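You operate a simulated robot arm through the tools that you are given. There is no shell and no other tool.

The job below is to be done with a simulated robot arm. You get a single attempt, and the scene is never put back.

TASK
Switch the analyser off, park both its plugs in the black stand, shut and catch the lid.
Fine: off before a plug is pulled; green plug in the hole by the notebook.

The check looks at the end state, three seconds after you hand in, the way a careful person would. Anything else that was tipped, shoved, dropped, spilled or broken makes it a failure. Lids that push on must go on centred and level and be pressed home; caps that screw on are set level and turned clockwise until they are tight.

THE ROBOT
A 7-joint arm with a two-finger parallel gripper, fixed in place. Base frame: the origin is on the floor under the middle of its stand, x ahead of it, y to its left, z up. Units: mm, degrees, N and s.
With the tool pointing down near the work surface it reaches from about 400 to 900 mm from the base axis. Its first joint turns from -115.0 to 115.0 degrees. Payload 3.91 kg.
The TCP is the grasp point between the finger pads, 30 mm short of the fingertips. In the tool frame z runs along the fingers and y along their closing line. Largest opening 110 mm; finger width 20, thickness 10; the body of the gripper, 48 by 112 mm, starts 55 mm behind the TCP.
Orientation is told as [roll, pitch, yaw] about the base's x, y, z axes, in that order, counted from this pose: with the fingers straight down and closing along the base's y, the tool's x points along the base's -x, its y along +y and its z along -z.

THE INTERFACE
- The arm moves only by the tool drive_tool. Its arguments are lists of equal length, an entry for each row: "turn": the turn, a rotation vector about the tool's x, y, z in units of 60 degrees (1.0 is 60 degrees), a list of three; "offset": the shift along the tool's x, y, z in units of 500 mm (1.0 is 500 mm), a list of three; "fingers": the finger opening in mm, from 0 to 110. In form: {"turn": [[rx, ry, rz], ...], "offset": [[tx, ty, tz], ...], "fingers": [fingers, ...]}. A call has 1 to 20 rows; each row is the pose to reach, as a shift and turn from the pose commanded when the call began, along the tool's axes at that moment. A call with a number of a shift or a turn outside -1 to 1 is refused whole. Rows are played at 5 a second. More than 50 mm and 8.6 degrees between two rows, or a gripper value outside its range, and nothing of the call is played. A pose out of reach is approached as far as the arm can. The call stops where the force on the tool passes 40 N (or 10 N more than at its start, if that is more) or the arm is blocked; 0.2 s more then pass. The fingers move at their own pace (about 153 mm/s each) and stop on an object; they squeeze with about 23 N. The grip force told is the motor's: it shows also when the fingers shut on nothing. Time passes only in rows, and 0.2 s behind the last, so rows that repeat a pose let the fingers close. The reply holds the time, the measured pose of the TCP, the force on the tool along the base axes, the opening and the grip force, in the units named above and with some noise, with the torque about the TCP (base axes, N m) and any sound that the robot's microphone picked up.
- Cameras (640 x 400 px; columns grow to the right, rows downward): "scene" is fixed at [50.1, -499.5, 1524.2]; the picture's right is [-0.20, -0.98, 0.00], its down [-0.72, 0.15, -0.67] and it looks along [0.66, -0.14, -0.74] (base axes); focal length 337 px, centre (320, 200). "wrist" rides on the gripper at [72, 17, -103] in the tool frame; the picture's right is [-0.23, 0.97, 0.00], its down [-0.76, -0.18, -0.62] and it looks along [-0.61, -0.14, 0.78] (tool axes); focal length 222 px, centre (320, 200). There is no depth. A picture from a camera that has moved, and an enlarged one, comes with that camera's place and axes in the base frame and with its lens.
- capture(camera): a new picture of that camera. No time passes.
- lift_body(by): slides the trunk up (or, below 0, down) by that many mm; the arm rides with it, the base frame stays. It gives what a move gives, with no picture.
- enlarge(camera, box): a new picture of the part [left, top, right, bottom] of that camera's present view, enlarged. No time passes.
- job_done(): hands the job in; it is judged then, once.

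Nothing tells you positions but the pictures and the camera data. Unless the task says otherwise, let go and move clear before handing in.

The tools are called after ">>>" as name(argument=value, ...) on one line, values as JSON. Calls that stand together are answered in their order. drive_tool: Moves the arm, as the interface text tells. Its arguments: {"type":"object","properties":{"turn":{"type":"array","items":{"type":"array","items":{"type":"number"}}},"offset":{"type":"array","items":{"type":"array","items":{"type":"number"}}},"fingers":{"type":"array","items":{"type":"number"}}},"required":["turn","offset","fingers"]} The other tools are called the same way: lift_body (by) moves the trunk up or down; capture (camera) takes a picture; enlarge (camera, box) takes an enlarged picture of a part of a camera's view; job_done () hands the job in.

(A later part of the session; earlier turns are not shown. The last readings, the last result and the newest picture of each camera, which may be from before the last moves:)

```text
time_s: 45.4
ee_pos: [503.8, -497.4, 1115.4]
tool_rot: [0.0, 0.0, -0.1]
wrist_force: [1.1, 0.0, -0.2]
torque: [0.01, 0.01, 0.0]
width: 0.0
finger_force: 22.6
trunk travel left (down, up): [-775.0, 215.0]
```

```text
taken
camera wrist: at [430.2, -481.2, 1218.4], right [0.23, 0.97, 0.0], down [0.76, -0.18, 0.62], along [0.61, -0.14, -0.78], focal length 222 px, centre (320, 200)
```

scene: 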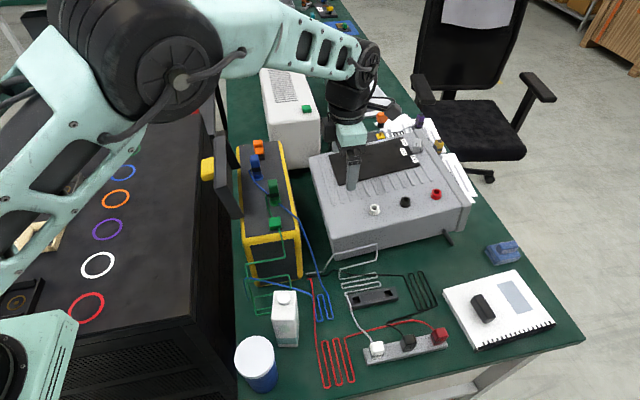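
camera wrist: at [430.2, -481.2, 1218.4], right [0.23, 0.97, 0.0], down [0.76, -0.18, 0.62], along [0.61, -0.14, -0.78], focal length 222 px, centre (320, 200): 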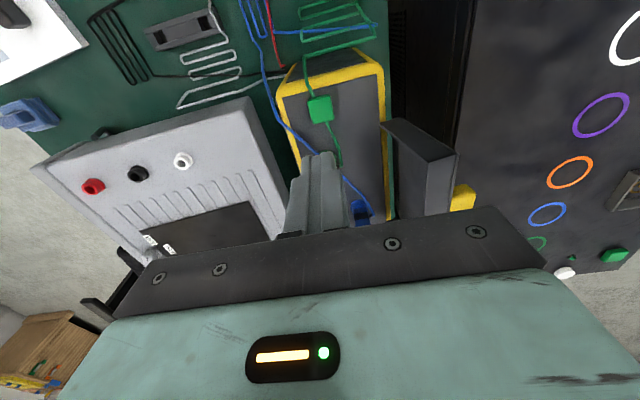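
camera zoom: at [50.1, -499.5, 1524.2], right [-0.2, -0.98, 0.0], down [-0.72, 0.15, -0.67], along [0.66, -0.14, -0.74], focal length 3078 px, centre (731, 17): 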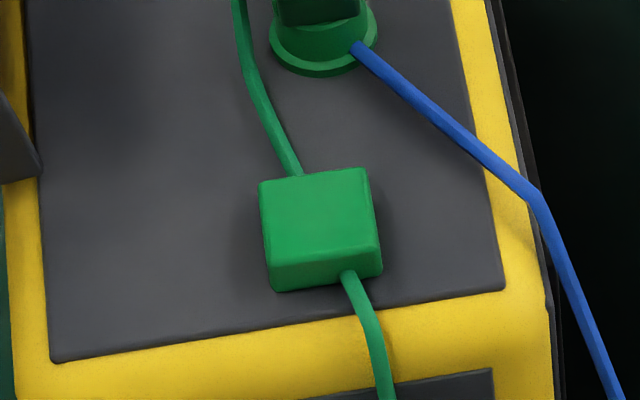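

>>> drive_tool(turn=[[0, 0, -0.1428], [0, 0, -0.2856], [0, 0, -0.4284], [0, 0, -0.5712], [0, 0, -0.714], [0, 0, -0.8568], [0, 0, -1.0]], offset=[[-0.0274, -0.0423, -0.01], [-0.0549, -0.0846, -0.02], [-0.0823, -0.1269, -0.02], [-0.1097, -0.1691, -0.02], [-0.1371, -0.2114, -0.02], [-0.1646, -0.2537, -0.02], [-0.192, -0.296, -0.02]], fingers=[110, 110, 110, 110, 110, 110, 110])

>>> capture(camera="wrist")

>>> enlarge(camera="wrist", box=[220, 60, 460, 210])

```text
time_s: 47.0
ee_pos: [600.8, -644.3, 1125.1]
tool_rot: [0.0, 0.2, 60.1]
wrist_force: [0.0, -0.9, 0.6]
torque: [0.01, -0.01, -0.01]
width: 110.0
finger_force: 0.0
trunk travel left (down, up): [-775.0, 215.0]
```

```text
taken
camera wrist: at [547.2, -699.5, 1229.2], right [-0.73, 0.68, 0.0], down [0.53, 0.57, 0.62], along [0.42, 0.45, -0.78], focal length 222 px, centre (320, 200)
```

wrist: 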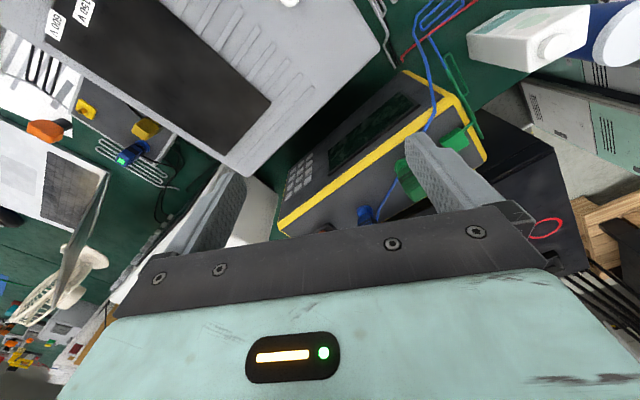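

```text
2.67 times, centred on (340, 135) of wrist
camera zoom: at [547.2, -699.5, 1229.2], right [-0.73, 0.68, 0.0], down [0.53, 0.57, 0.62], along [0.42, 0.45, -0.78], focal length 592 px, centre (267, 373)
```

zoom: 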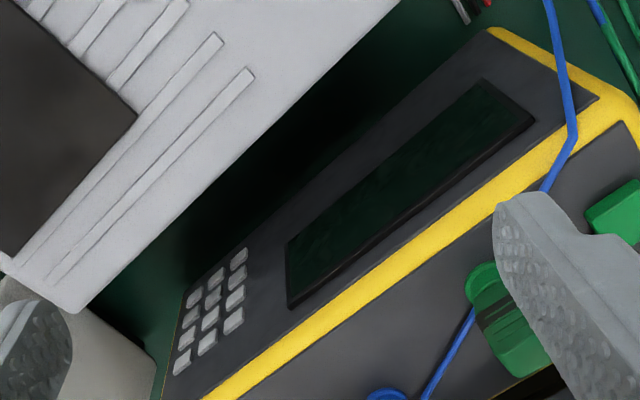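

The display is now dark, so the analyser is off. Next I'll go above the green plug for a close look before I grip it.

>>> drive_tool(turn=[[0, 0, 0.1428], [0, 0, 0.2856], [0, 0, 0.4284], [0, 0, 0.5712], [0, 0, 0.714], [0, 0, 0.8568], [0, 0, 1.0]], offset=[[-0.03, 0.027, 0], [-0.06, 0.054, 0], [-0.09, 0.081, 0], [-0.12, 0.108, 0], [-0.15, 0.135, 0.01], [-0.18, 0.162, 0.03], [-0.211, 0.191, 0.05]], fingers=[110, 110, 110, 110, 110, 110, 110])

>>> capture(camera="wrist")

>>> enlarge(camera="wrist", box=[260, 90, 380, 200])

>>> enlarge(camera="scene", box=[245, 165, 305, 215])

```text
time_s: 48.6
ee_pos: [570.0, -507.9, 1101.6]
tool_rot: [0.0, 0.1, -0.2]
wrist_force: [0.7, -0.3, 0.2]
torque: [0.05, -0.02, 0.03]
width: 110.1
finger_force: 0.1
trunk travel left (down, up): [-775.0, 215.0]
```

```text
taken
camera wrist: at [495.5, -489.9, 1204.8], right [0.23, 0.97, 0.0], down [0.76, -0.18, 0.62], along [0.61, -0.14, -0.78], focal length 222 px, centre (320, 200)
```

wrist: 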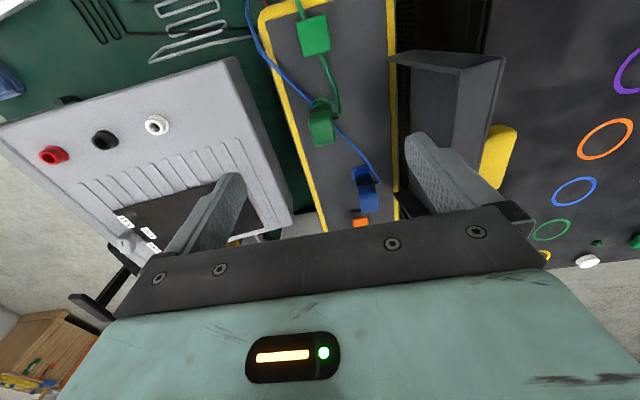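

```text
3.64 times, centred on (320, 145) of wrist
camera zoom: at [495.5, -489.9, 1204.8], right [0.23, 0.97, 0.0], down [0.76, -0.18, 0.62], along [0.61, -0.14, -0.78], focal length 808 px, centre (320, 400)
```

zoom: 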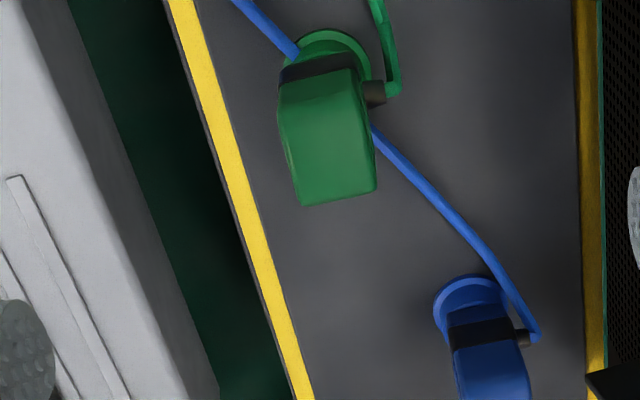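

```text
8.00 times, centred on (275, 190) of scene
camera zoom: at [50.1, -499.5, 1524.2], right [-0.2, -0.98, 0.0], down [-0.72, 0.15, -0.67], along [0.66, -0.14, -0.74], focal length 2694 px, centre (680, 280)
```

zoom: 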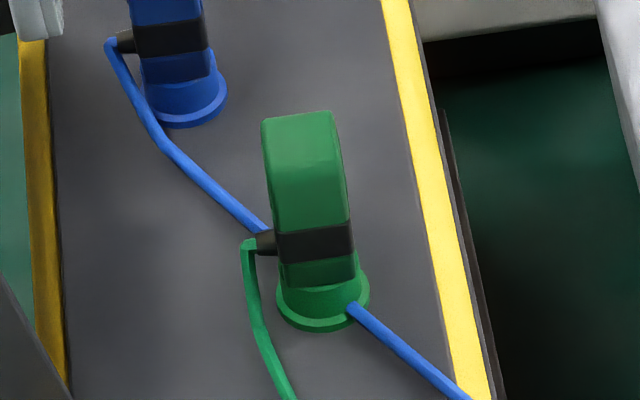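

The green plug's top is at z≈1020, directly under the hand, with its cable leaving on the +y side below z≈998. I'll descend with the fingers either side and grip only the upper block above the cable.

>>> drive_tool(turn=[[0, 0, 0], [0, 0, 0], [0, 0, 0], [0, 0, 0]], offset=[[0, 0.004, 0.03], [0, 0.004, 0.07], [0, 0.004, 0.11], [0, 0.004, 0.14]], fingers=[80, 60, 50, 50])

>>> capture(camera="wrist")

>>> enlarge(camera="wrist", box=[250, 100, 390, 220])

>>> enlarge(camera="scene", box=[245, 165, 305, 215])

```text
time_s: 49.6
ee_pos: [570.4, -502.6, 1032.1]
tool_rot: [0.1, 0.1, 0.0]
wrist_force: [-0.9, -0.3, 0.1]
torque: [0.0, -0.01, 0.02]
width: 49.8
finger_force: 0.1
trunk travel left (down, up): [-775.0, 215.0]
```

```text
taken
camera wrist: at [496.0, -486.0, 1135.9], right [0.23, 0.97, 0.0], down [0.76, -0.18, 0.62], along [0.61, -0.14, -0.78], focal length 222 px, centre (320, 200)
```

wrist: 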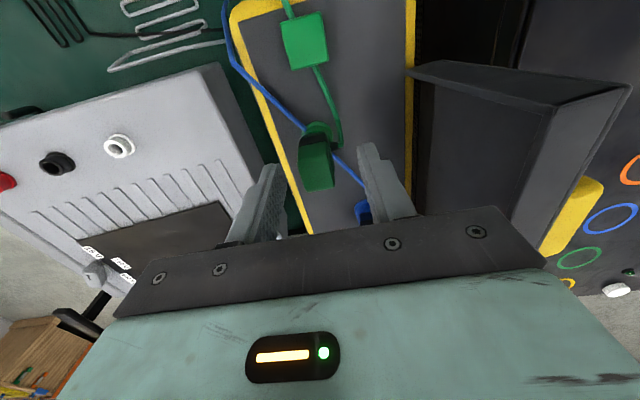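

```text
3.33 times, centred on (320, 160) of wrist
camera zoom: at [496.0, -486.0, 1135.9], right [0.23, 0.97, 0.0], down [0.76, -0.18, 0.62], along [0.61, -0.14, -0.78], focal length 740 px, centre (320, 333)
```

zoom: 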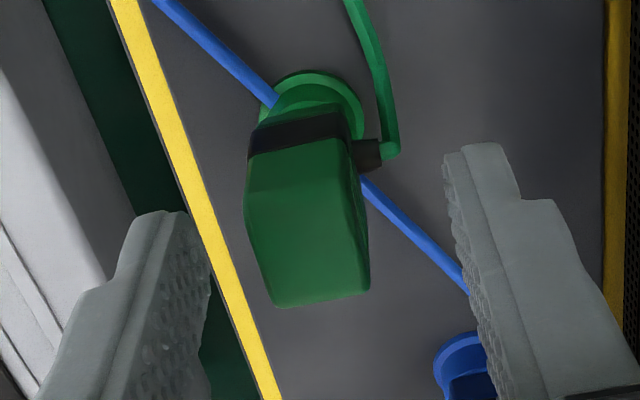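

```text
8.00 times, centred on (275, 190) of scene
camera zoom: at [50.1, -499.5, 1524.2], right [-0.2, -0.98, 0.0], down [-0.72, 0.15, -0.67], along [0.66, -0.14, -0.74], focal length 2694 px, centre (680, 280)
```

zoom: 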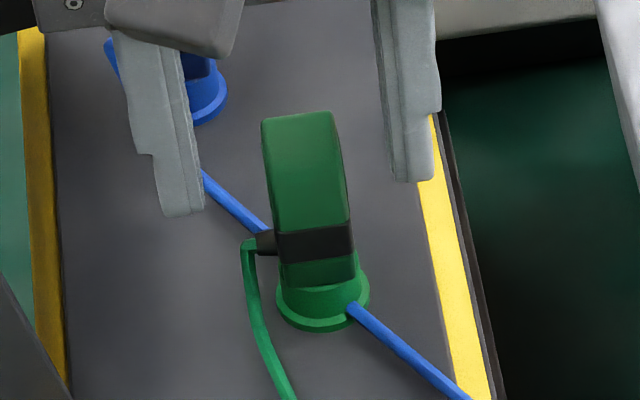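

>>> drive_tool(turn=[[0, 0, 0], [0, 0, 0], [0, 0, 0], [0, 0, 0], [0, 0, 0]], offset=[[0.005, -0.003, 0], [0.005, -0.003, 0.006], [0.005, -0.003, 0.006], [0.005, -0.003, 0.006], [0.005, -0.003, 0.006]], fingers=[50, 50, 30, 10, 10])

>>> enlarge(camera="wrist", box=[250, 100, 390, 220])

>>> enlarge(camera="scene", box=[245, 165, 305, 215])

```text
time_s: 50.8
ee_pos: [566.7, -506.8, 1029.4]
tool_rot: [0.0, 0.0, 0.0]
wrist_force: [-0.2, -0.6, 0.3]
torque: [-0.01, -0.01, 0.02]
width: 18.8
finger_force: 23.0
trunk travel left (down, up): [-775.0, 215.0]
```

```text
3.33 times, centred on (320, 160) of wrist
camera zoom: at [493.2, -489.0, 1132.5], right [0.23, 0.97, 0.0], down [0.76, -0.18, 0.62], along [0.61, -0.14, -0.78], focal length 740 px, centre (320, 333)
```

zoom: 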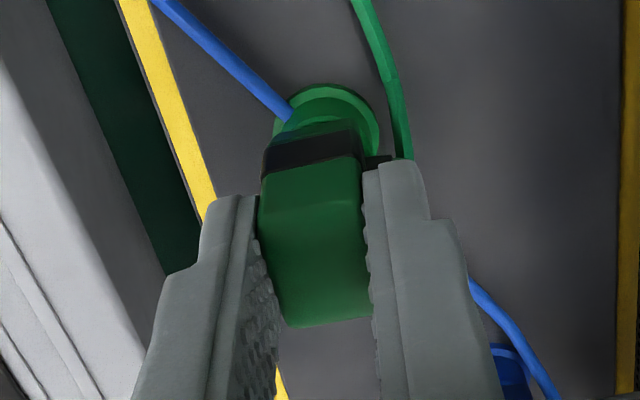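

```text
8.00 times, centred on (275, 190) of scene
camera zoom: at [50.1, -499.5, 1524.2], right [-0.2, -0.98, 0.0], down [-0.72, 0.15, -0.67], along [0.66, -0.14, -0.74], focal length 2694 px, centre (680, 280)
```

zoom: 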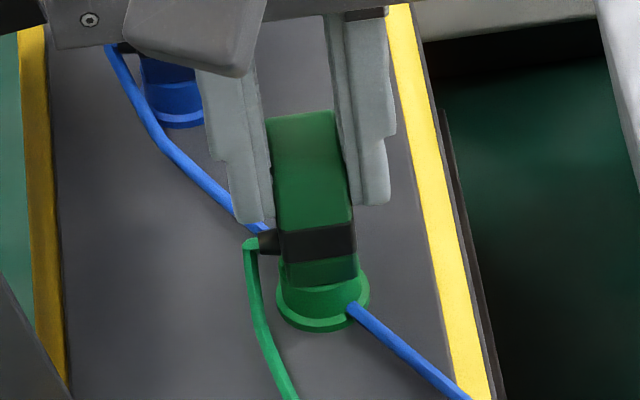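

The grip holds the green plug at 18.8 mm. I'll pull it straight up.

>>> drive_tool(turn=[[0, 0, 0], [0, 0, 0], [0, 0, 0], [0, 0, 0], [0, 0, 0]], offset=[[0, 0, -0.006], [0, 0, -0.012], [0, 0, -0.02], [0, 0, -0.03], [0, 0, -0.04]], fingers=[5, 5, 5, 5, 5])

>>> enlarge(camera="scene", box=[245, 165, 305, 215])

>>> enlarge(camera="wrist", box=[250, 100, 390, 220])

```text
time_s: 52.0
ee_pos: [566.7, -505.8, 1048.2]
tool_rot: [0.0, 0.0, 0.0]
wrist_force: [-0.2, 0.1, -0.2]
torque: [0.02, 0.0, -0.01]
width: 18.6
finger_force: 22.9
trunk travel left (down, up): [-775.0, 215.0]
```

```text
8.00 times, centred on (275, 190) of scene
camera zoom: at [50.1, -499.5, 1524.2], right [-0.2, -0.98, 0.0], down [-0.72, 0.15, -0.67], along [0.66, -0.14, -0.74], focal length 2694 px, centre (680, 280)
```

zoom: 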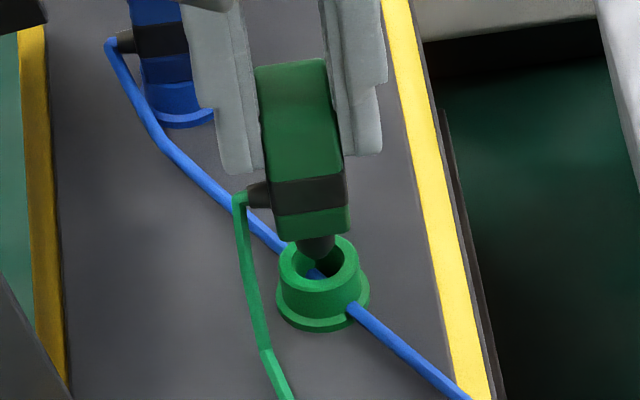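

```text
3.33 times, centred on (320, 160) of wrist
camera zoom: at [492.0, -488.3, 1152.6], right [0.23, 0.97, 0.0], down [0.76, -0.18, 0.62], along [0.61, -0.14, -0.78], focal length 740 px, centre (320, 333)
```

zoom: 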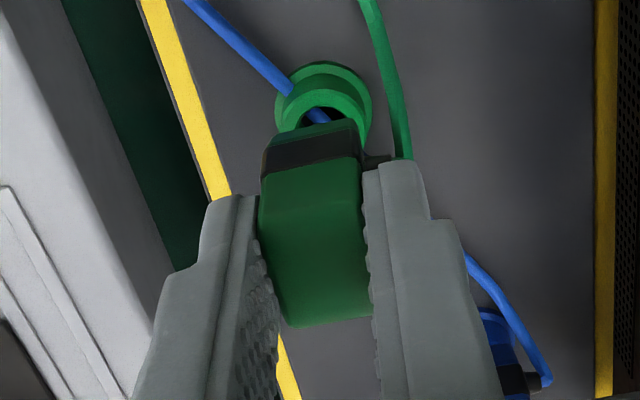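

The plug came out cleanly, and its pin is round. I'll lift it well clear and look at the pin.

>>> drive_tool(turn=[[0, 0, 0], [0, 0, 0], [0, 0, 0], [0, 0, 0]], offset=[[0, 0, -0.04], [0, 0, -0.09], [0, 0, -0.14], [0, 0, -0.18]], fingers=[5, 5, 5, 5])

>>> capture(camera="scene")

>>> enlarge(camera="scene", box=[235, 120, 315, 230])

>>> enlarge(camera="wrist", box=[250, 100, 390, 220])

```text
time_s: 53.0
ee_pos: [566.9, -504.6, 1139.3]
tool_rot: [0.1, 0.0, 0.1]
wrist_force: [0.0, -0.1, -0.8]
torque: [0.0, 0.05, 0.0]
width: 18.9
finger_force: 22.9
trunk travel left (down, up): [-775.0, 215.0]
```

```text
taken
```

scene: 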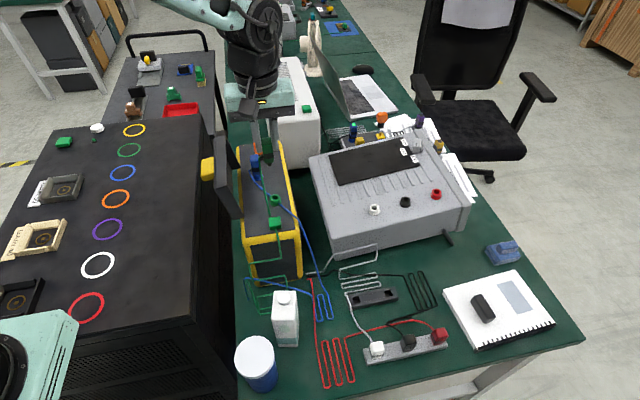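

```text
3.64 times, centred on (275, 175) of scene
camera zoom: at [50.1, -499.5, 1524.2], right [-0.2, -0.98, 0.0], down [-0.72, 0.15, -0.67], along [0.66, -0.14, -0.74], focal length 1224 px, centre (484, 291)
```

zoom: 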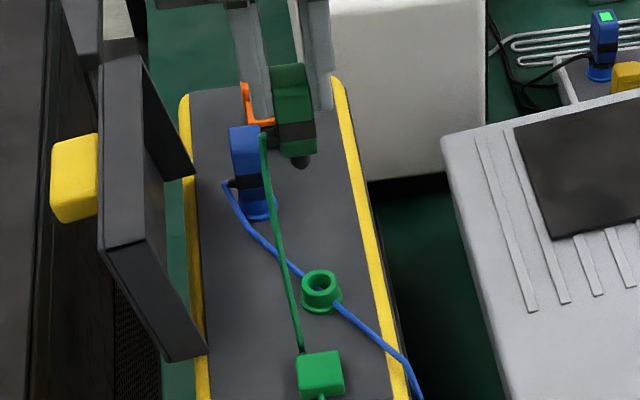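

```text
3.33 times, centred on (320, 160) of wrist
camera zoom: at [492.5, -488.0, 1243.4], right [0.23, 0.97, 0.0], down [0.76, -0.18, 0.62], along [0.61, -0.14, -0.78], focal length 740 px, centre (320, 333)
```

zoom: 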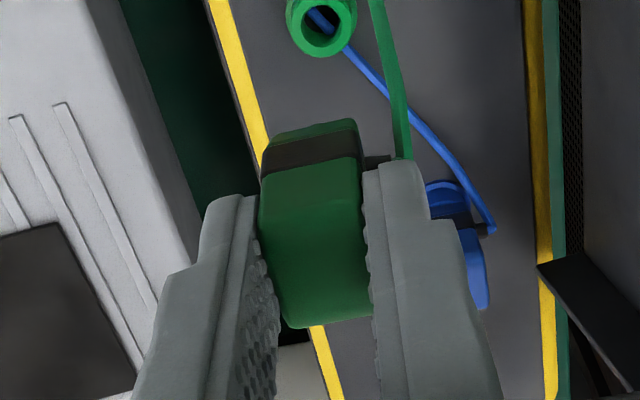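

>>> enlarge(camera="scene", box=[295, 133, 335, 168])

>>> enlarge(camera="scene", box=[240, 130, 290, 175])

>>> enlarge(camera="scene", box=[335, 275, 410, 320])

```text
11.43 times, centred on (315, 150) of scene
camera zoom: at [50.1, -499.5, 1524.2], right [-0.2, -0.98, 0.0], down [-0.72, 0.15, -0.67], along [0.66, -0.14, -0.74], focal length 3848 px, centre (377, 766)
```

zoom: 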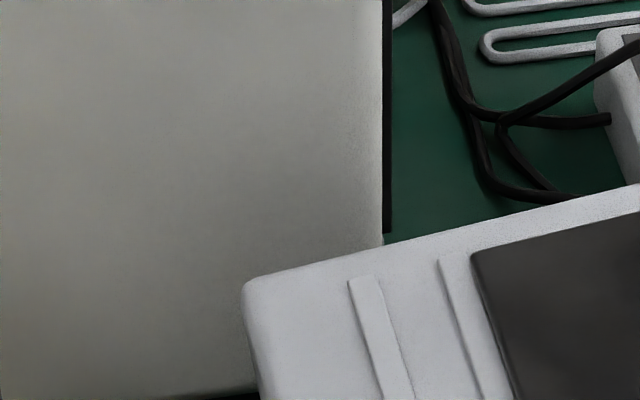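

```text
8.89 times, centred on (265, 152) of scene
camera zoom: at [50.1, -499.5, 1524.2], right [-0.2, -0.98, 0.0], down [-0.72, 0.15, -0.67], along [0.66, -0.14, -0.74], focal length 2993 px, centre (809, 622)
```

zoom: 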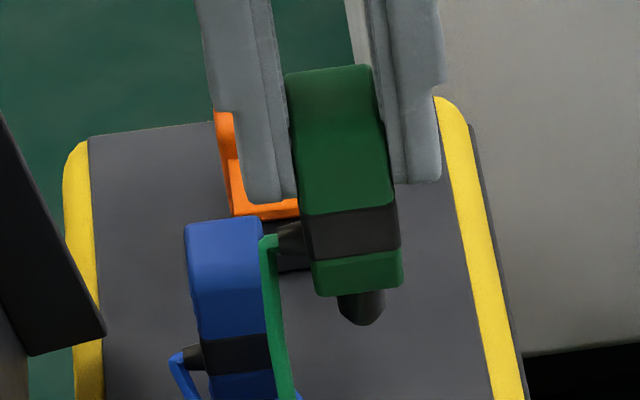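

```text
8.53 times, centred on (372, 298) of scene
camera zoom: at [50.1, -499.5, 1524.2], right [-0.2, -0.98, 0.0], down [-0.72, 0.15, -0.67], along [0.66, -0.14, -0.74], focal length 2873 px, centre (-128, -632)
```

zoom: 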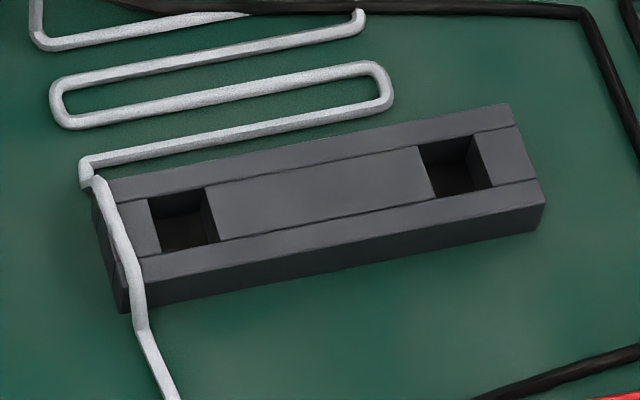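

The pin is about 11 mm round and the stand's holes are about 16 mm square, the one by the notebook at roughly (386,-736). I'll carry the plug over there, staying high.

>>> drive_tool(turn=[[0, 0, 0], [0, 0, 0], [0, 0, 0], [0, 0, 0], [0, 0, 0], [0, 0, 0], [0, 0, 0]], offset=[[0.052, -0.066, 0], [0.104, -0.132, 0], [0.156, -0.198, 0], [0.208, -0.264, 0], [0.26, -0.33, 0], [0.312, -0.396, 0], [0.366, -0.464, 0]], fingers=[5, 5, 5, 5, 5, 5, 5])

>>> capture(camera="scene")

>>> capture(camera="wrist")

```text
time_s: 54.6
ee_pos: [383.9, -740.4, 1143.5]
tool_rot: [-0.1, -0.1, 0.0]
wrist_force: [0.8, 0.4, 0.7]
torque: [-0.03, 0.04, -0.01]
width: 19.0
finger_force: 23.4
trunk travel left (down, up): [-775.0, 215.0]
```

```text
taken
```

scene: 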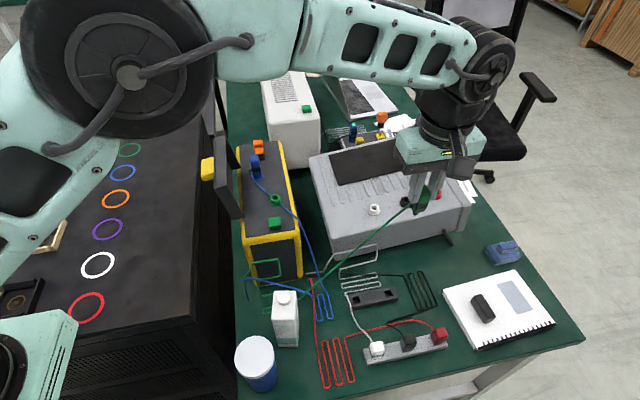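

```text
taken
camera wrist: at [309.5, -723.1, 1247.0], right [0.23, 0.97, 0.0], down [0.76, -0.18, 0.62], along [0.61, -0.14, -0.78], focal length 222 px, centre (320, 200)
```

wrist: 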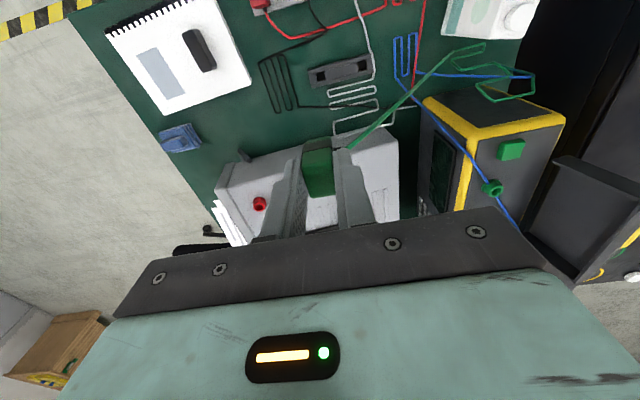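

>>> enlarge(camera="wrist", box=[290, 45, 390, 105])

```text
6.40 times, centred on (340, 75) of wrist
camera zoom: at [309.5, -723.1, 1247.0], right [0.23, 0.97, 0.0], down [0.76, -0.18, 0.62], along [0.61, -0.14, -0.78], focal length 1422 px, centre (192, 1000)
```

zoom: 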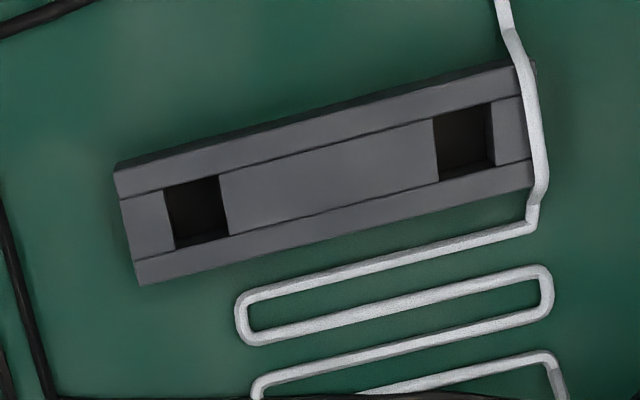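

Both views put the notebook-side hole within a few millimetres of straight below the plug. I'll descend part way and measure again.

>>> drive_tool(turn=[[0, 0, 0], [0, 0, 0], [0, 0, 0], [0, 0, 0], [0, 0, 0]], offset=[[0, 0, 0.09], [0, 0, 0.18], [0, 0, 0.27], [0, 0, 0.36], [0, 0, 0.42]], fingers=[5, 5, 5, 5, 5])

>>> capture(camera="scene")

>>> enlarge(camera="wrist", box=[270, 60, 400, 200])

>>> enlarge(camera="scene", box=[340, 230, 440, 310])

```text
time_s: 55.8
ee_pos: [387.1, -737.2, 927.9]
tool_rot: [-0.1, 0.0, 0.0]
wrist_force: [-1.0, 0.4, 0.0]
torque: [-0.04, 0.01, 0.01]
width: 18.7
finger_force: 22.5
trunk travel left (down, up): [-775.0, 215.0]
```

```text
taken
```

scene: 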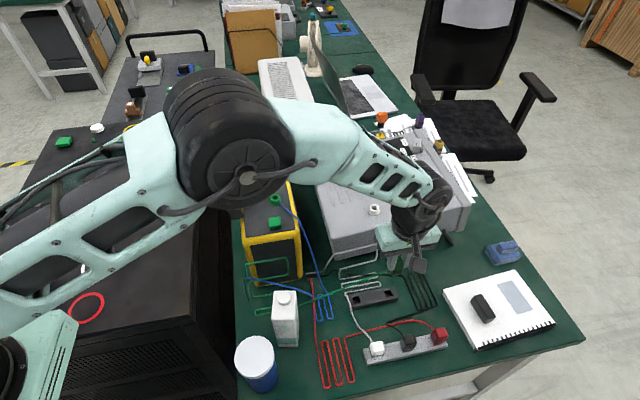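

```text
2.86 times, centred on (335, 130) of wrist
camera zoom: at [312.0, -719.8, 1032.3], right [0.23, 0.97, 0.0], down [0.76, -0.18, 0.62], along [0.61, -0.14, -0.78], focal length 635 px, centre (277, 400)
```

zoom: 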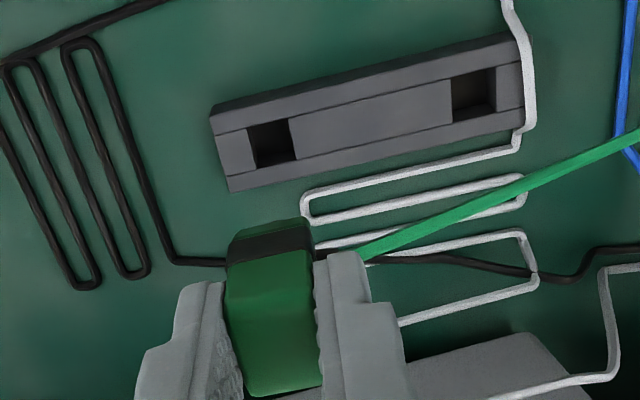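

```text
5.00 times, centred on (390, 270) of scene
camera zoom: at [50.1, -499.5, 1524.2], right [-0.2, -0.98, 0.0], down [-0.72, 0.15, -0.67], along [0.66, -0.14, -0.74], focal length 1684 px, centre (-30, -150)
```

zoom: 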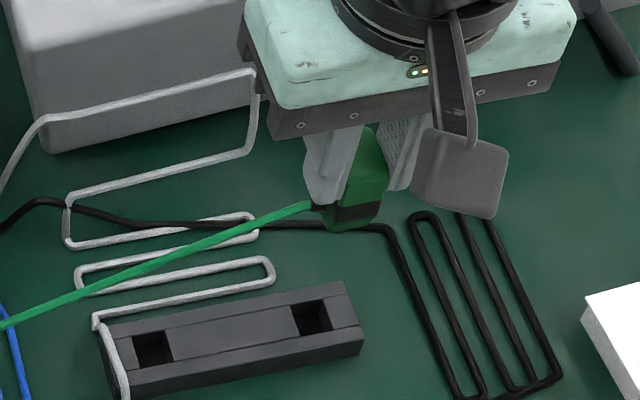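

>>> drive_tool(turn=[[0, 0, 0], [0, 0, 0], [0, 0, 0]], offset=[[0.002, -0.002, 0.06], [0.002, -0.002, 0.11], [0.002, -0.002, 0.145]], fingers=[5, 5, 5])

>>> capture(camera="scene")

>>> enlarge(camera="scene", box=[355, 260, 415, 310])

>>> enlarge(camera="wrist", box=[260, 80, 400, 200])

```text
time_s: 56.6
ee_pos: [384.2, -737.6, 858.5]
tool_rot: [-0.1, -0.1, 0.0]
wrist_force: [1.2, 0.0, -0.3]
torque: [0.0, 0.02, 0.01]
width: 18.8
finger_force: 23.0
trunk travel left (down, up): [-775.0, 215.0]
```

```text
taken
```

scene: 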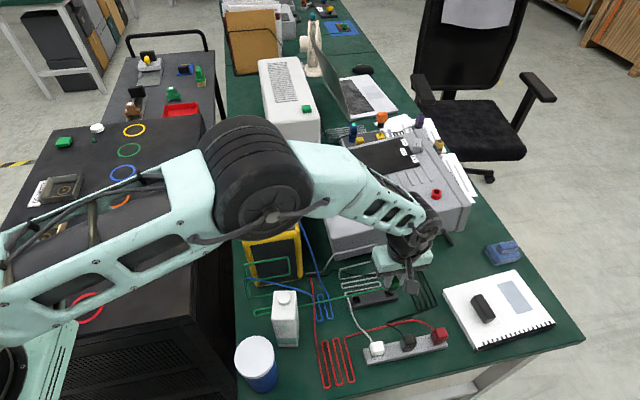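

```text
8.00 times, centred on (385, 285) of scene
camera zoom: at [50.1, -499.5, 1524.2], right [-0.2, -0.98, 0.0], down [-0.72, 0.15, -0.67], along [0.66, -0.14, -0.74], focal length 2694 px, centre (-200, -480)
```

zoom: 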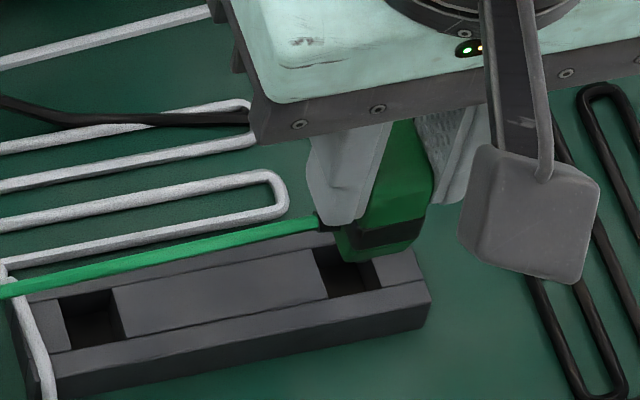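

```text
3.33 times, centred on (330, 140) of wrist
camera zoom: at [308.9, -721.6, 961.9], right [0.23, 0.97, 0.0], down [0.76, -0.18, 0.62], along [0.61, -0.14, -0.78], focal length 740 px, centre (287, 400)
```

zoom: 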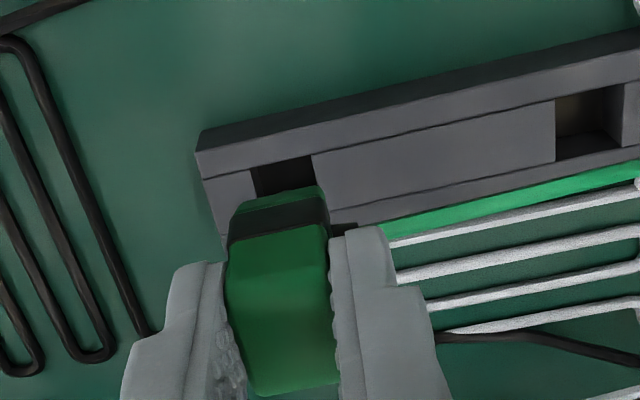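

The pin is now about 15 mm above the hole and close to centred. I'll shift 1 mm and lower in small steps, watching the force.

>>> drive_tool(turn=[[0, 0, 0], [0, 0, 0], [0, 0, 0]], offset=[[0.001, -0.002, 0.01], [0.001, -0.002, 0.02], [0.001, -0.002, 0.03]], fingers=[5, 5, 5])

>>> enlarge(camera="scene", box=[355, 260, 415, 310])

>>> enlarge(camera="wrist", box=[260, 80, 400, 200])

```text
time_s: 57.4
ee_pos: [382.0, -739.5, 841.0]
tool_rot: [-0.1, 0.1, 0.1]
wrist_force: [0.4, 0.0, -0.8]
torque: [-0.02, 0.01, 0.0]
width: 18.6
finger_force: 22.3
trunk travel left (down, up): [-775.0, 215.0]
```

```text
8.00 times, centred on (385, 285) of scene
camera zoom: at [50.1, -499.5, 1524.2], right [-0.2, -0.98, 0.0], down [-0.72, 0.15, -0.67], along [0.66, -0.14, -0.74], focal length 2694 px, centre (-200, -480)
```

zoom: 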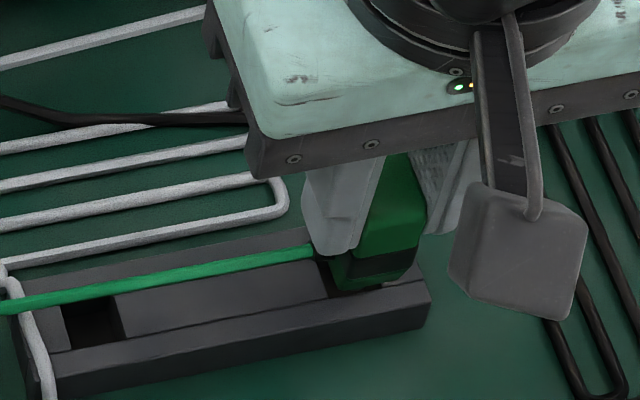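

```text
3.33 times, centred on (330, 140) of wrist
camera zoom: at [308.1, -722.3, 945.3], right [0.23, 0.97, 0.0], down [0.76, -0.18, 0.62], along [0.61, -0.14, -0.78], focal length 740 px, centre (287, 400)
```

zoom: 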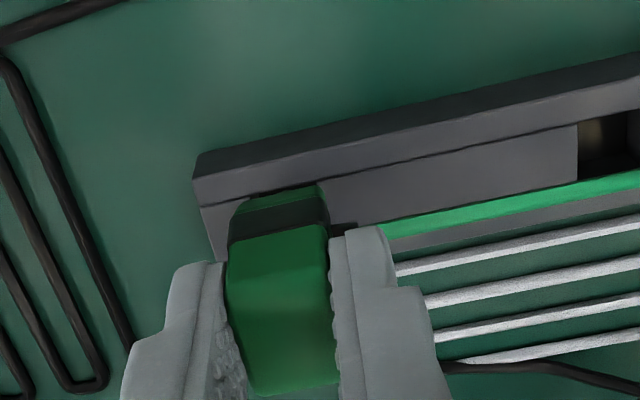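

>>> drive_tool(turn=[[0, 0, 0], [0, 0, 0], [0, 0, 0]], offset=[[0, 0, 0.004], [0, 0, 0.008], [0, 0, 0.012]], fingers=[5, 5, 5])

>>> enlarge(camera="scene", box=[355, 260, 415, 310])

```text
time_s: 58.2
ee_pos: [382.5, -739.9, 837.2]
tool_rot: [-0.2, 0.0, 0.0]
wrist_force: [-0.6, 0.2, 18.3]
torque: [0.07, 0.09, 0.02]
width: 18.9
finger_force: 22.8
trunk travel left (down, up): [-775.0, 215.0]
```

```text
8.00 times, centred on (385, 285) of scene
camera zoom: at [50.1, -499.5, 1524.2], right [-0.2, -0.98, 0.0], down [-0.72, 0.15, -0.67], along [0.66, -0.14, -0.74], focal length 2694 px, centre (-200, -480)
```

zoom: 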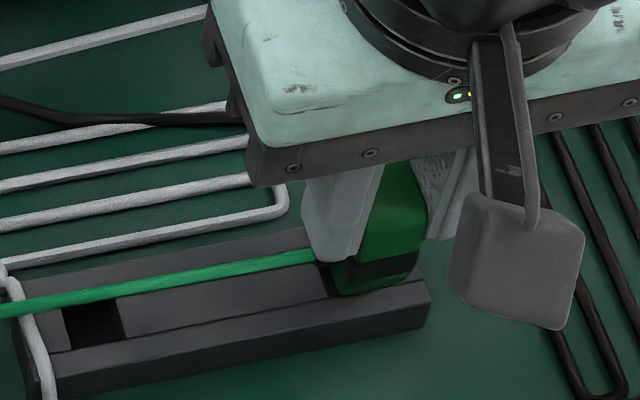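

>>> enlarge(camera="scene", box=[385, 282, 411, 302])

>>> enlarge(camera="wrist", box=[285, 110, 355, 160])

```text
16.00 times, centred on (398, 292) of scene
camera zoom: at [50.1, -499.5, 1524.2], right [-0.2, -0.98, 0.0], down [-0.72, 0.15, -0.67], along [0.66, -0.14, -0.74], focal length 5387 px, centre (-928, -1272)
```

zoom: 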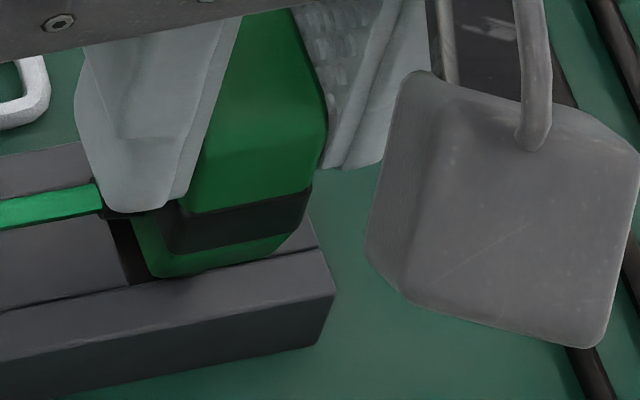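

```text
8.00 times, centred on (320, 135) of wrist
camera zoom: at [307.8, -722.4, 941.4], right [0.23, 0.97, 0.0], down [0.76, -0.18, 0.62], along [0.61, -0.15, -0.78], focal length 1777 px, centre (320, 720)
```

zoom: 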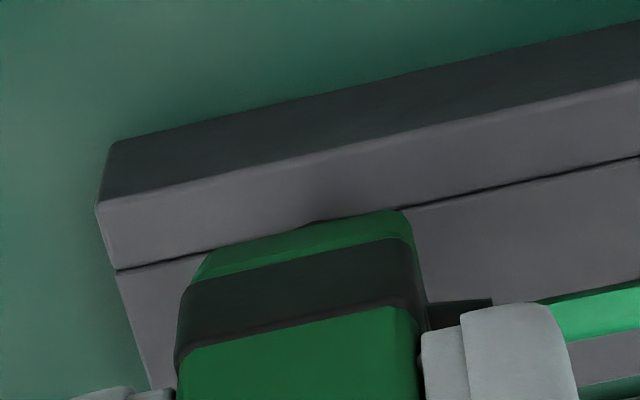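

There is contact at z≈838 but I can't tell whether the pin is in the hole or on its rim. I'll lift 45 mm and look closely at the pin from the scene camera.

>>> drive_tool(turn=[[0, 0, 0], [0, 0, 0], [0, 0, 0]], offset=[[0, 0, -0.02], [0, 0, -0.05], [0, 0, -0.09]], fingers=[5, 5, 5])

>>> enlarge(camera="scene", box=[380, 270, 410, 295])

>>> enlarge(camera="scene", box=[340, 262, 420, 316])

>>> enlarge(camera="wrist", box=[260, 80, 400, 200])

```text
time_s: 59.0
ee_pos: [382.8, -739.7, 881.3]
tool_rot: [0.1, 0.0, 0.1]
wrist_force: [0.7, 0.0, 0.0]
torque: [0.01, -0.01, 0.01]
width: 18.8
finger_force: 22.9
trunk travel left (down, up): [-775.0, 215.0]
```

```text
16.00 times, centred on (395, 282) of scene
camera zoom: at [50.1, -499.5, 1524.2], right [-0.2, -0.98, 0.0], down [-0.72, 0.15, -0.67], along [0.66, -0.14, -0.74], focal length 5387 px, centre (-880, -1120)
```

zoom: 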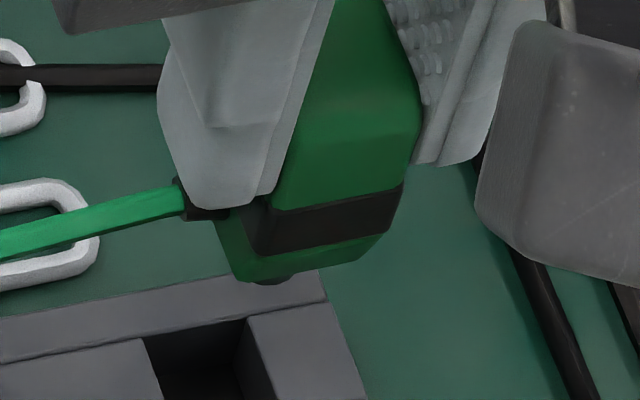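

```text
7.41 times, centred on (380, 289) of scene
camera zoom: at [50.1, -499.5, 1524.2], right [-0.2, -0.98, 0.0], down [-0.72, 0.15, -0.67], along [0.66, -0.14, -0.74], focal length 2494 px, centre (-124, -459)
```

zoom: 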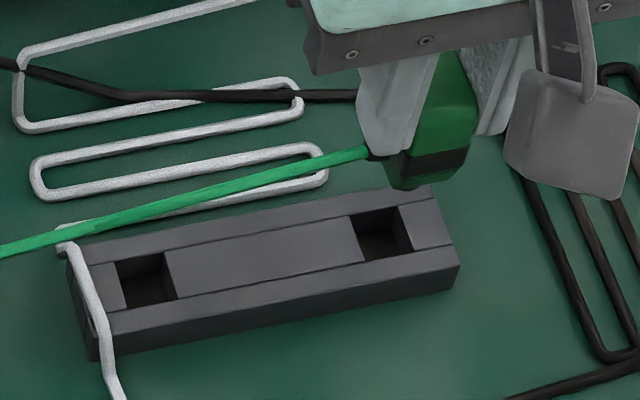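

```text
3.33 times, centred on (330, 140) of wrist
camera zoom: at [309.4, -722.4, 984.5], right [0.23, 0.97, 0.0], down [0.76, -0.18, 0.62], along [0.61, -0.14, -0.78], focal length 740 px, centre (287, 400)
```

zoom: 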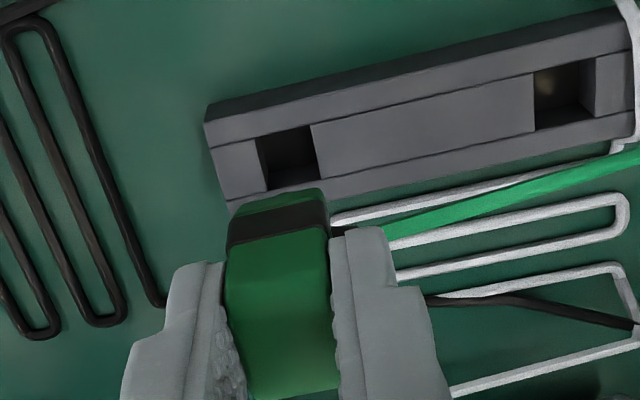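

The pin tip projects close to the hole but the two views disagree by 2–3 mm sideways. I'll probe again shifted 2.5 mm toward +y and see whether contact comes at a different depth.

>>> drive_tool(turn=[[0, 0, 0], [0, 0, 0], [0, 0, 0]], offset=[[0, 0.005, 0.03], [0, 0.005, 0.06], [0, 0.005, 0.074]], fingers=[5, 5, 5])

>>> drive_tool(turn=[[0, 0, 0], [0, 0, 0], [0, 0, 0]], offset=[[0, 0, 0.004], [0, 0, 0.008], [0, 0, 0.012]], fingers=[5, 5, 5])

```text
time_s: 59.8
ee_pos: [382.8, -737.2, 843.5]
tool_rot: [0.0, 0.0, 0.0]
wrist_force: [-0.3, -1.0, 0.5]
torque: [0.0, -0.02, 0.0]
width: 18.6
finger_force: 23.7
trunk travel left (down, up): [-775.0, 215.0]
```

```text
time_s: 60.6
ee_pos: [383.4, -737.6, 836.3]
tool_rot: [-0.1, 0.0, -0.1]
wrist_force: [0.6, 0.1, -0.6]
torque: [0.0, -0.02, -0.02]
width: 18.9
finger_force: 22.7
trunk travel left (down, up): [-775.0, 215.0]
```

>>> drive_tool(turn=[[0, 0, 0], [0, 0, 0], [0, 0, 0]], offset=[[0, 0, 0.002], [0, 0, 0.004], [0, 0, 0.006]], fingers=[5, 5, 5])

>>> enlarge(camera="scene", box=[385, 282, 411, 302])

```text
time_s: 61.4
ee_pos: [382.6, -737.3, 836.4]
tool_rot: [0.0, -0.1, -0.1]
wrist_force: [7.1, 0.2, 6.5]
torque: [0.01, -0.36, 0.02]
width: 18.7
finger_force: 22.5
trunk travel left (down, up): [-775.0, 215.0]
```

```text
16.00 times, centred on (398, 292) of scene
camera zoom: at [50.1, -499.5, 1524.2], right [-0.2, -0.98, 0.0], down [-0.72, 0.15, -0.67], along [0.66, -0.14, -0.74], focal length 5387 px, centre (-928, -1272)
```

zoom: 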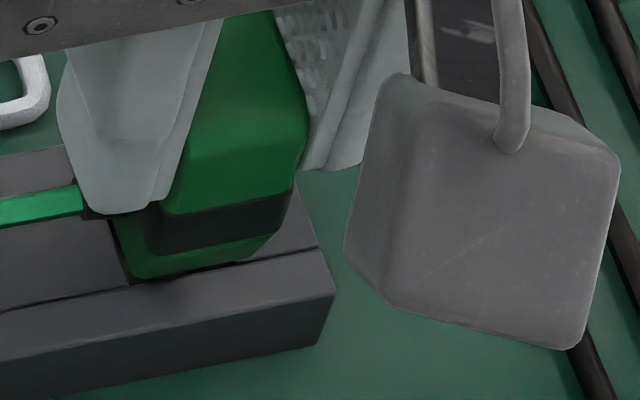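

Now there's a sideways push toward +x as it touches, so the pin is catching the hole's near edge. I'll lift slightly, shift 3 mm toward +x and try again.

>>> drive_tool(turn=[[0, 0, 0], [0, 0, 0], [0, 0, 0], [0, 0, 0], [0, 0, 0]], offset=[[0, 0, -0.012], [-0.006, 0, -0.012], [-0.006, 0, -0.006], [-0.006, 0, 0], [-0.006, 0, 0.004]], fingers=[5, 5, 5, 5, 5])

```text
time_s: 62.6
ee_pos: [384.2, -737.1, 832.8]
tool_rot: [0.0, 0.1, 0.0]
wrist_force: [0.6, 0.8, 0.0]
torque: [-0.01, 0.02, 0.02]
width: 18.8
finger_force: 23.0
trunk travel left (down, up): [-775.0, 215.0]
```

No force now and it's deeper than before, so the pin is entering. I'll keep lowering.

>>> drive_tool(turn=[[0, 0, 0], [0, 0, 0], [0, 0, 0]], offset=[[0, 0, 0.004], [0, 0, 0.008], [0, 0, 0.012]], fingers=[5, 5, 5])

>>> enlarge(camera="scene", box=[385, 282, 411, 302])

```text
time_s: 63.4
ee_pos: [384.9, -737.2, 826.3]
tool_rot: [-0.1, 0.0, 0.0]
wrist_force: [0.9, -1.2, 0.3]
torque: [-0.07, -0.02, 0.02]
width: 19.0
finger_force: 23.1
trunk travel left (down, up): [-775.0, 215.0]
```

```text
16.00 times, centred on (398, 292) of scene
camera zoom: at [50.1, -499.5, 1524.2], right [-0.2, -0.98, 0.0], down [-0.72, 0.15, -0.67], along [0.66, -0.14, -0.74], focal length 5387 px, centre (-928, -1272)
```

zoom: 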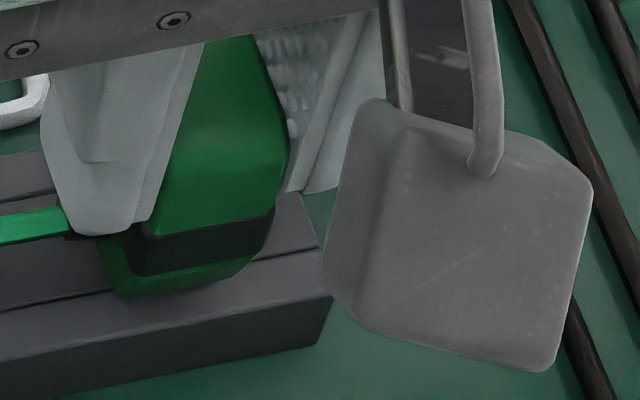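

>>> drive_tool(turn=[[0, 0, 0], [0, 0, 0], [0, 0, 0]], offset=[[0, 0, 0.003], [0, 0, 0.006], [0, 0, 0.009]], fingers=[5, 5, 5])

>>> enlarge(camera="scene", box=[385, 282, 411, 302])

```text
time_s: 64.2
ee_pos: [384.3, -737.8, 822.0]
tool_rot: [-0.1, -0.1, 0.0]
wrist_force: [-0.3, -3.8, 1.2]
torque: [-0.1, -0.08, -0.01]
width: 18.8
finger_force: 22.6
trunk travel left (down, up): [-775.0, 215.0]
```

```text
16.00 times, centred on (398, 292) of scene
camera zoom: at [50.1, -499.5, 1524.2], right [-0.2, -0.98, 0.0], down [-0.72, 0.15, -0.67], along [0.66, -0.14, -0.74], focal length 5387 px, centre (-928, -1272)
```

zoom: 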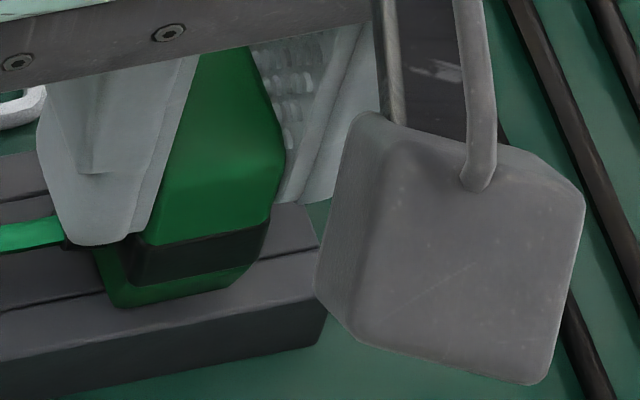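

>>> drive_tool(turn=[[0, 0, 0], [0, 0, 0], [0, 0, 0], [0, 0, 0]], offset=[[0, -0.002, 0], [0, -0.002, 0.003], [0, -0.002, 0.006], [0, -0.002, 0.009]], fingers=[5, 5, 5, 5])

>>> enlarge(camera="scene", box=[365, 275, 411, 310])

```text
time_s: 65.2
ee_pos: [383.6, -738.5, 821.5]
tool_rot: [-0.2, 0.1, 0.0]
wrist_force: [1.6, 5.0, 25.6]
torque: [0.31, -0.01, 0.0]
width: 18.7
finger_force: 23.3
trunk travel left (down, up): [-775.0, 215.0]
```

```text
11.43 times, centred on (388, 292) of scene
camera zoom: at [50.1, -499.5, 1524.2], right [-0.2, -0.98, 0.0], down [-0.72, 0.15, -0.67], along [0.66, -0.14, -0.74], focal length 3848 px, centre (-457, -857)
```

zoom: 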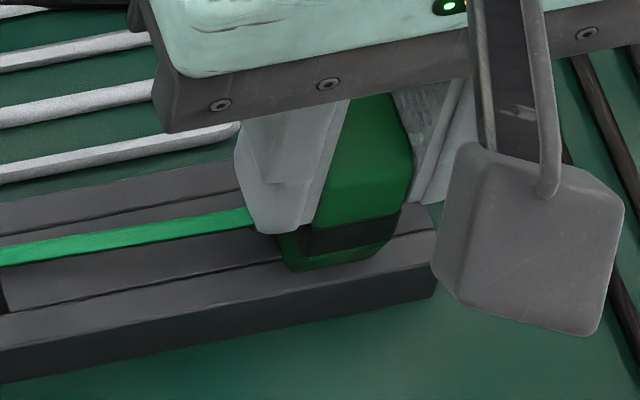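

It seated at z≈821, 16 mm below the rim, with a firm bottom contact. I'll ease off, open the fingers and lift straight away.

>>> drive_tool(turn=[[0, 0, 0], [0, 0, 0], [0, 0, 0], [0, 0, 0], [0, 0, 0]], offset=[[0, 0.001, -0.006], [0, 0.001, -0.006], [0, 0.001, -0.006], [0, 0.001, -0.006], [0, 0.001, -0.006]], fingers=[5, 25, 35, 45, 45])

>>> enlarge(camera="scene", box=[365, 275, 411, 310])

>>> enlarge(camera="wrist", box=[240, 80, 400, 220])

```text
time_s: 66.4
ee_pos: [385.5, -736.9, 820.4]
tool_rot: [0.2, 0.1, 0.1]
wrist_force: [-0.5, -0.3, 0.2]
torque: [-0.01, 0.03, -0.03]
width: 44.7
finger_force: 0.0
trunk travel left (down, up): [-775.0, 215.0]
```

```text
11.43 times, centred on (388, 292) of scene
camera zoom: at [50.1, -499.5, 1524.2], right [-0.2, -0.98, 0.0], down [-0.72, 0.15, -0.67], along [0.66, -0.14, -0.74], focal length 3848 px, centre (-457, -857)
```

zoom: 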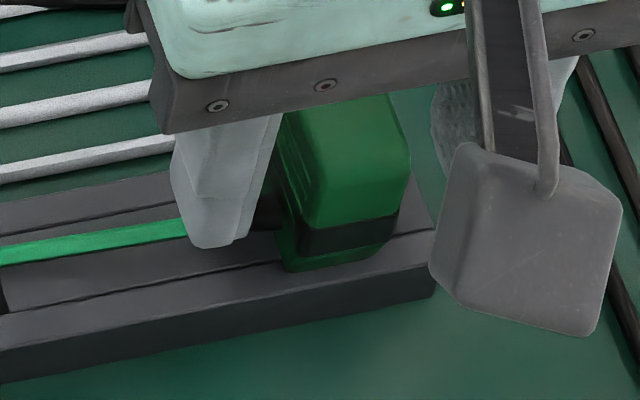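

```text
2.86 times, centred on (320, 150) of wrist
camera zoom: at [310.3, -720.2, 923.8], right [0.23, 0.97, 0.0], down [0.76, -0.18, 0.62], along [0.61, -0.14, -0.78], focal length 635 px, centre (320, 343)
```

zoom: 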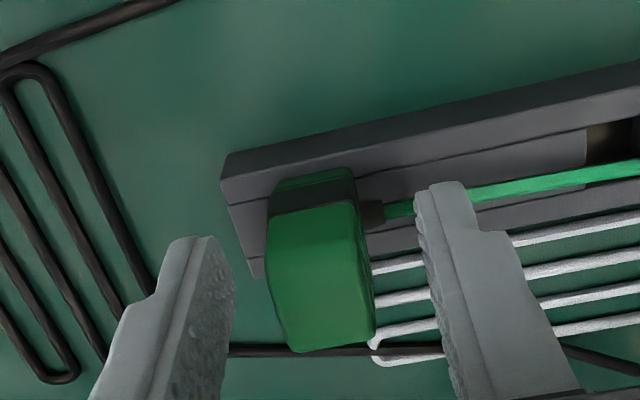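

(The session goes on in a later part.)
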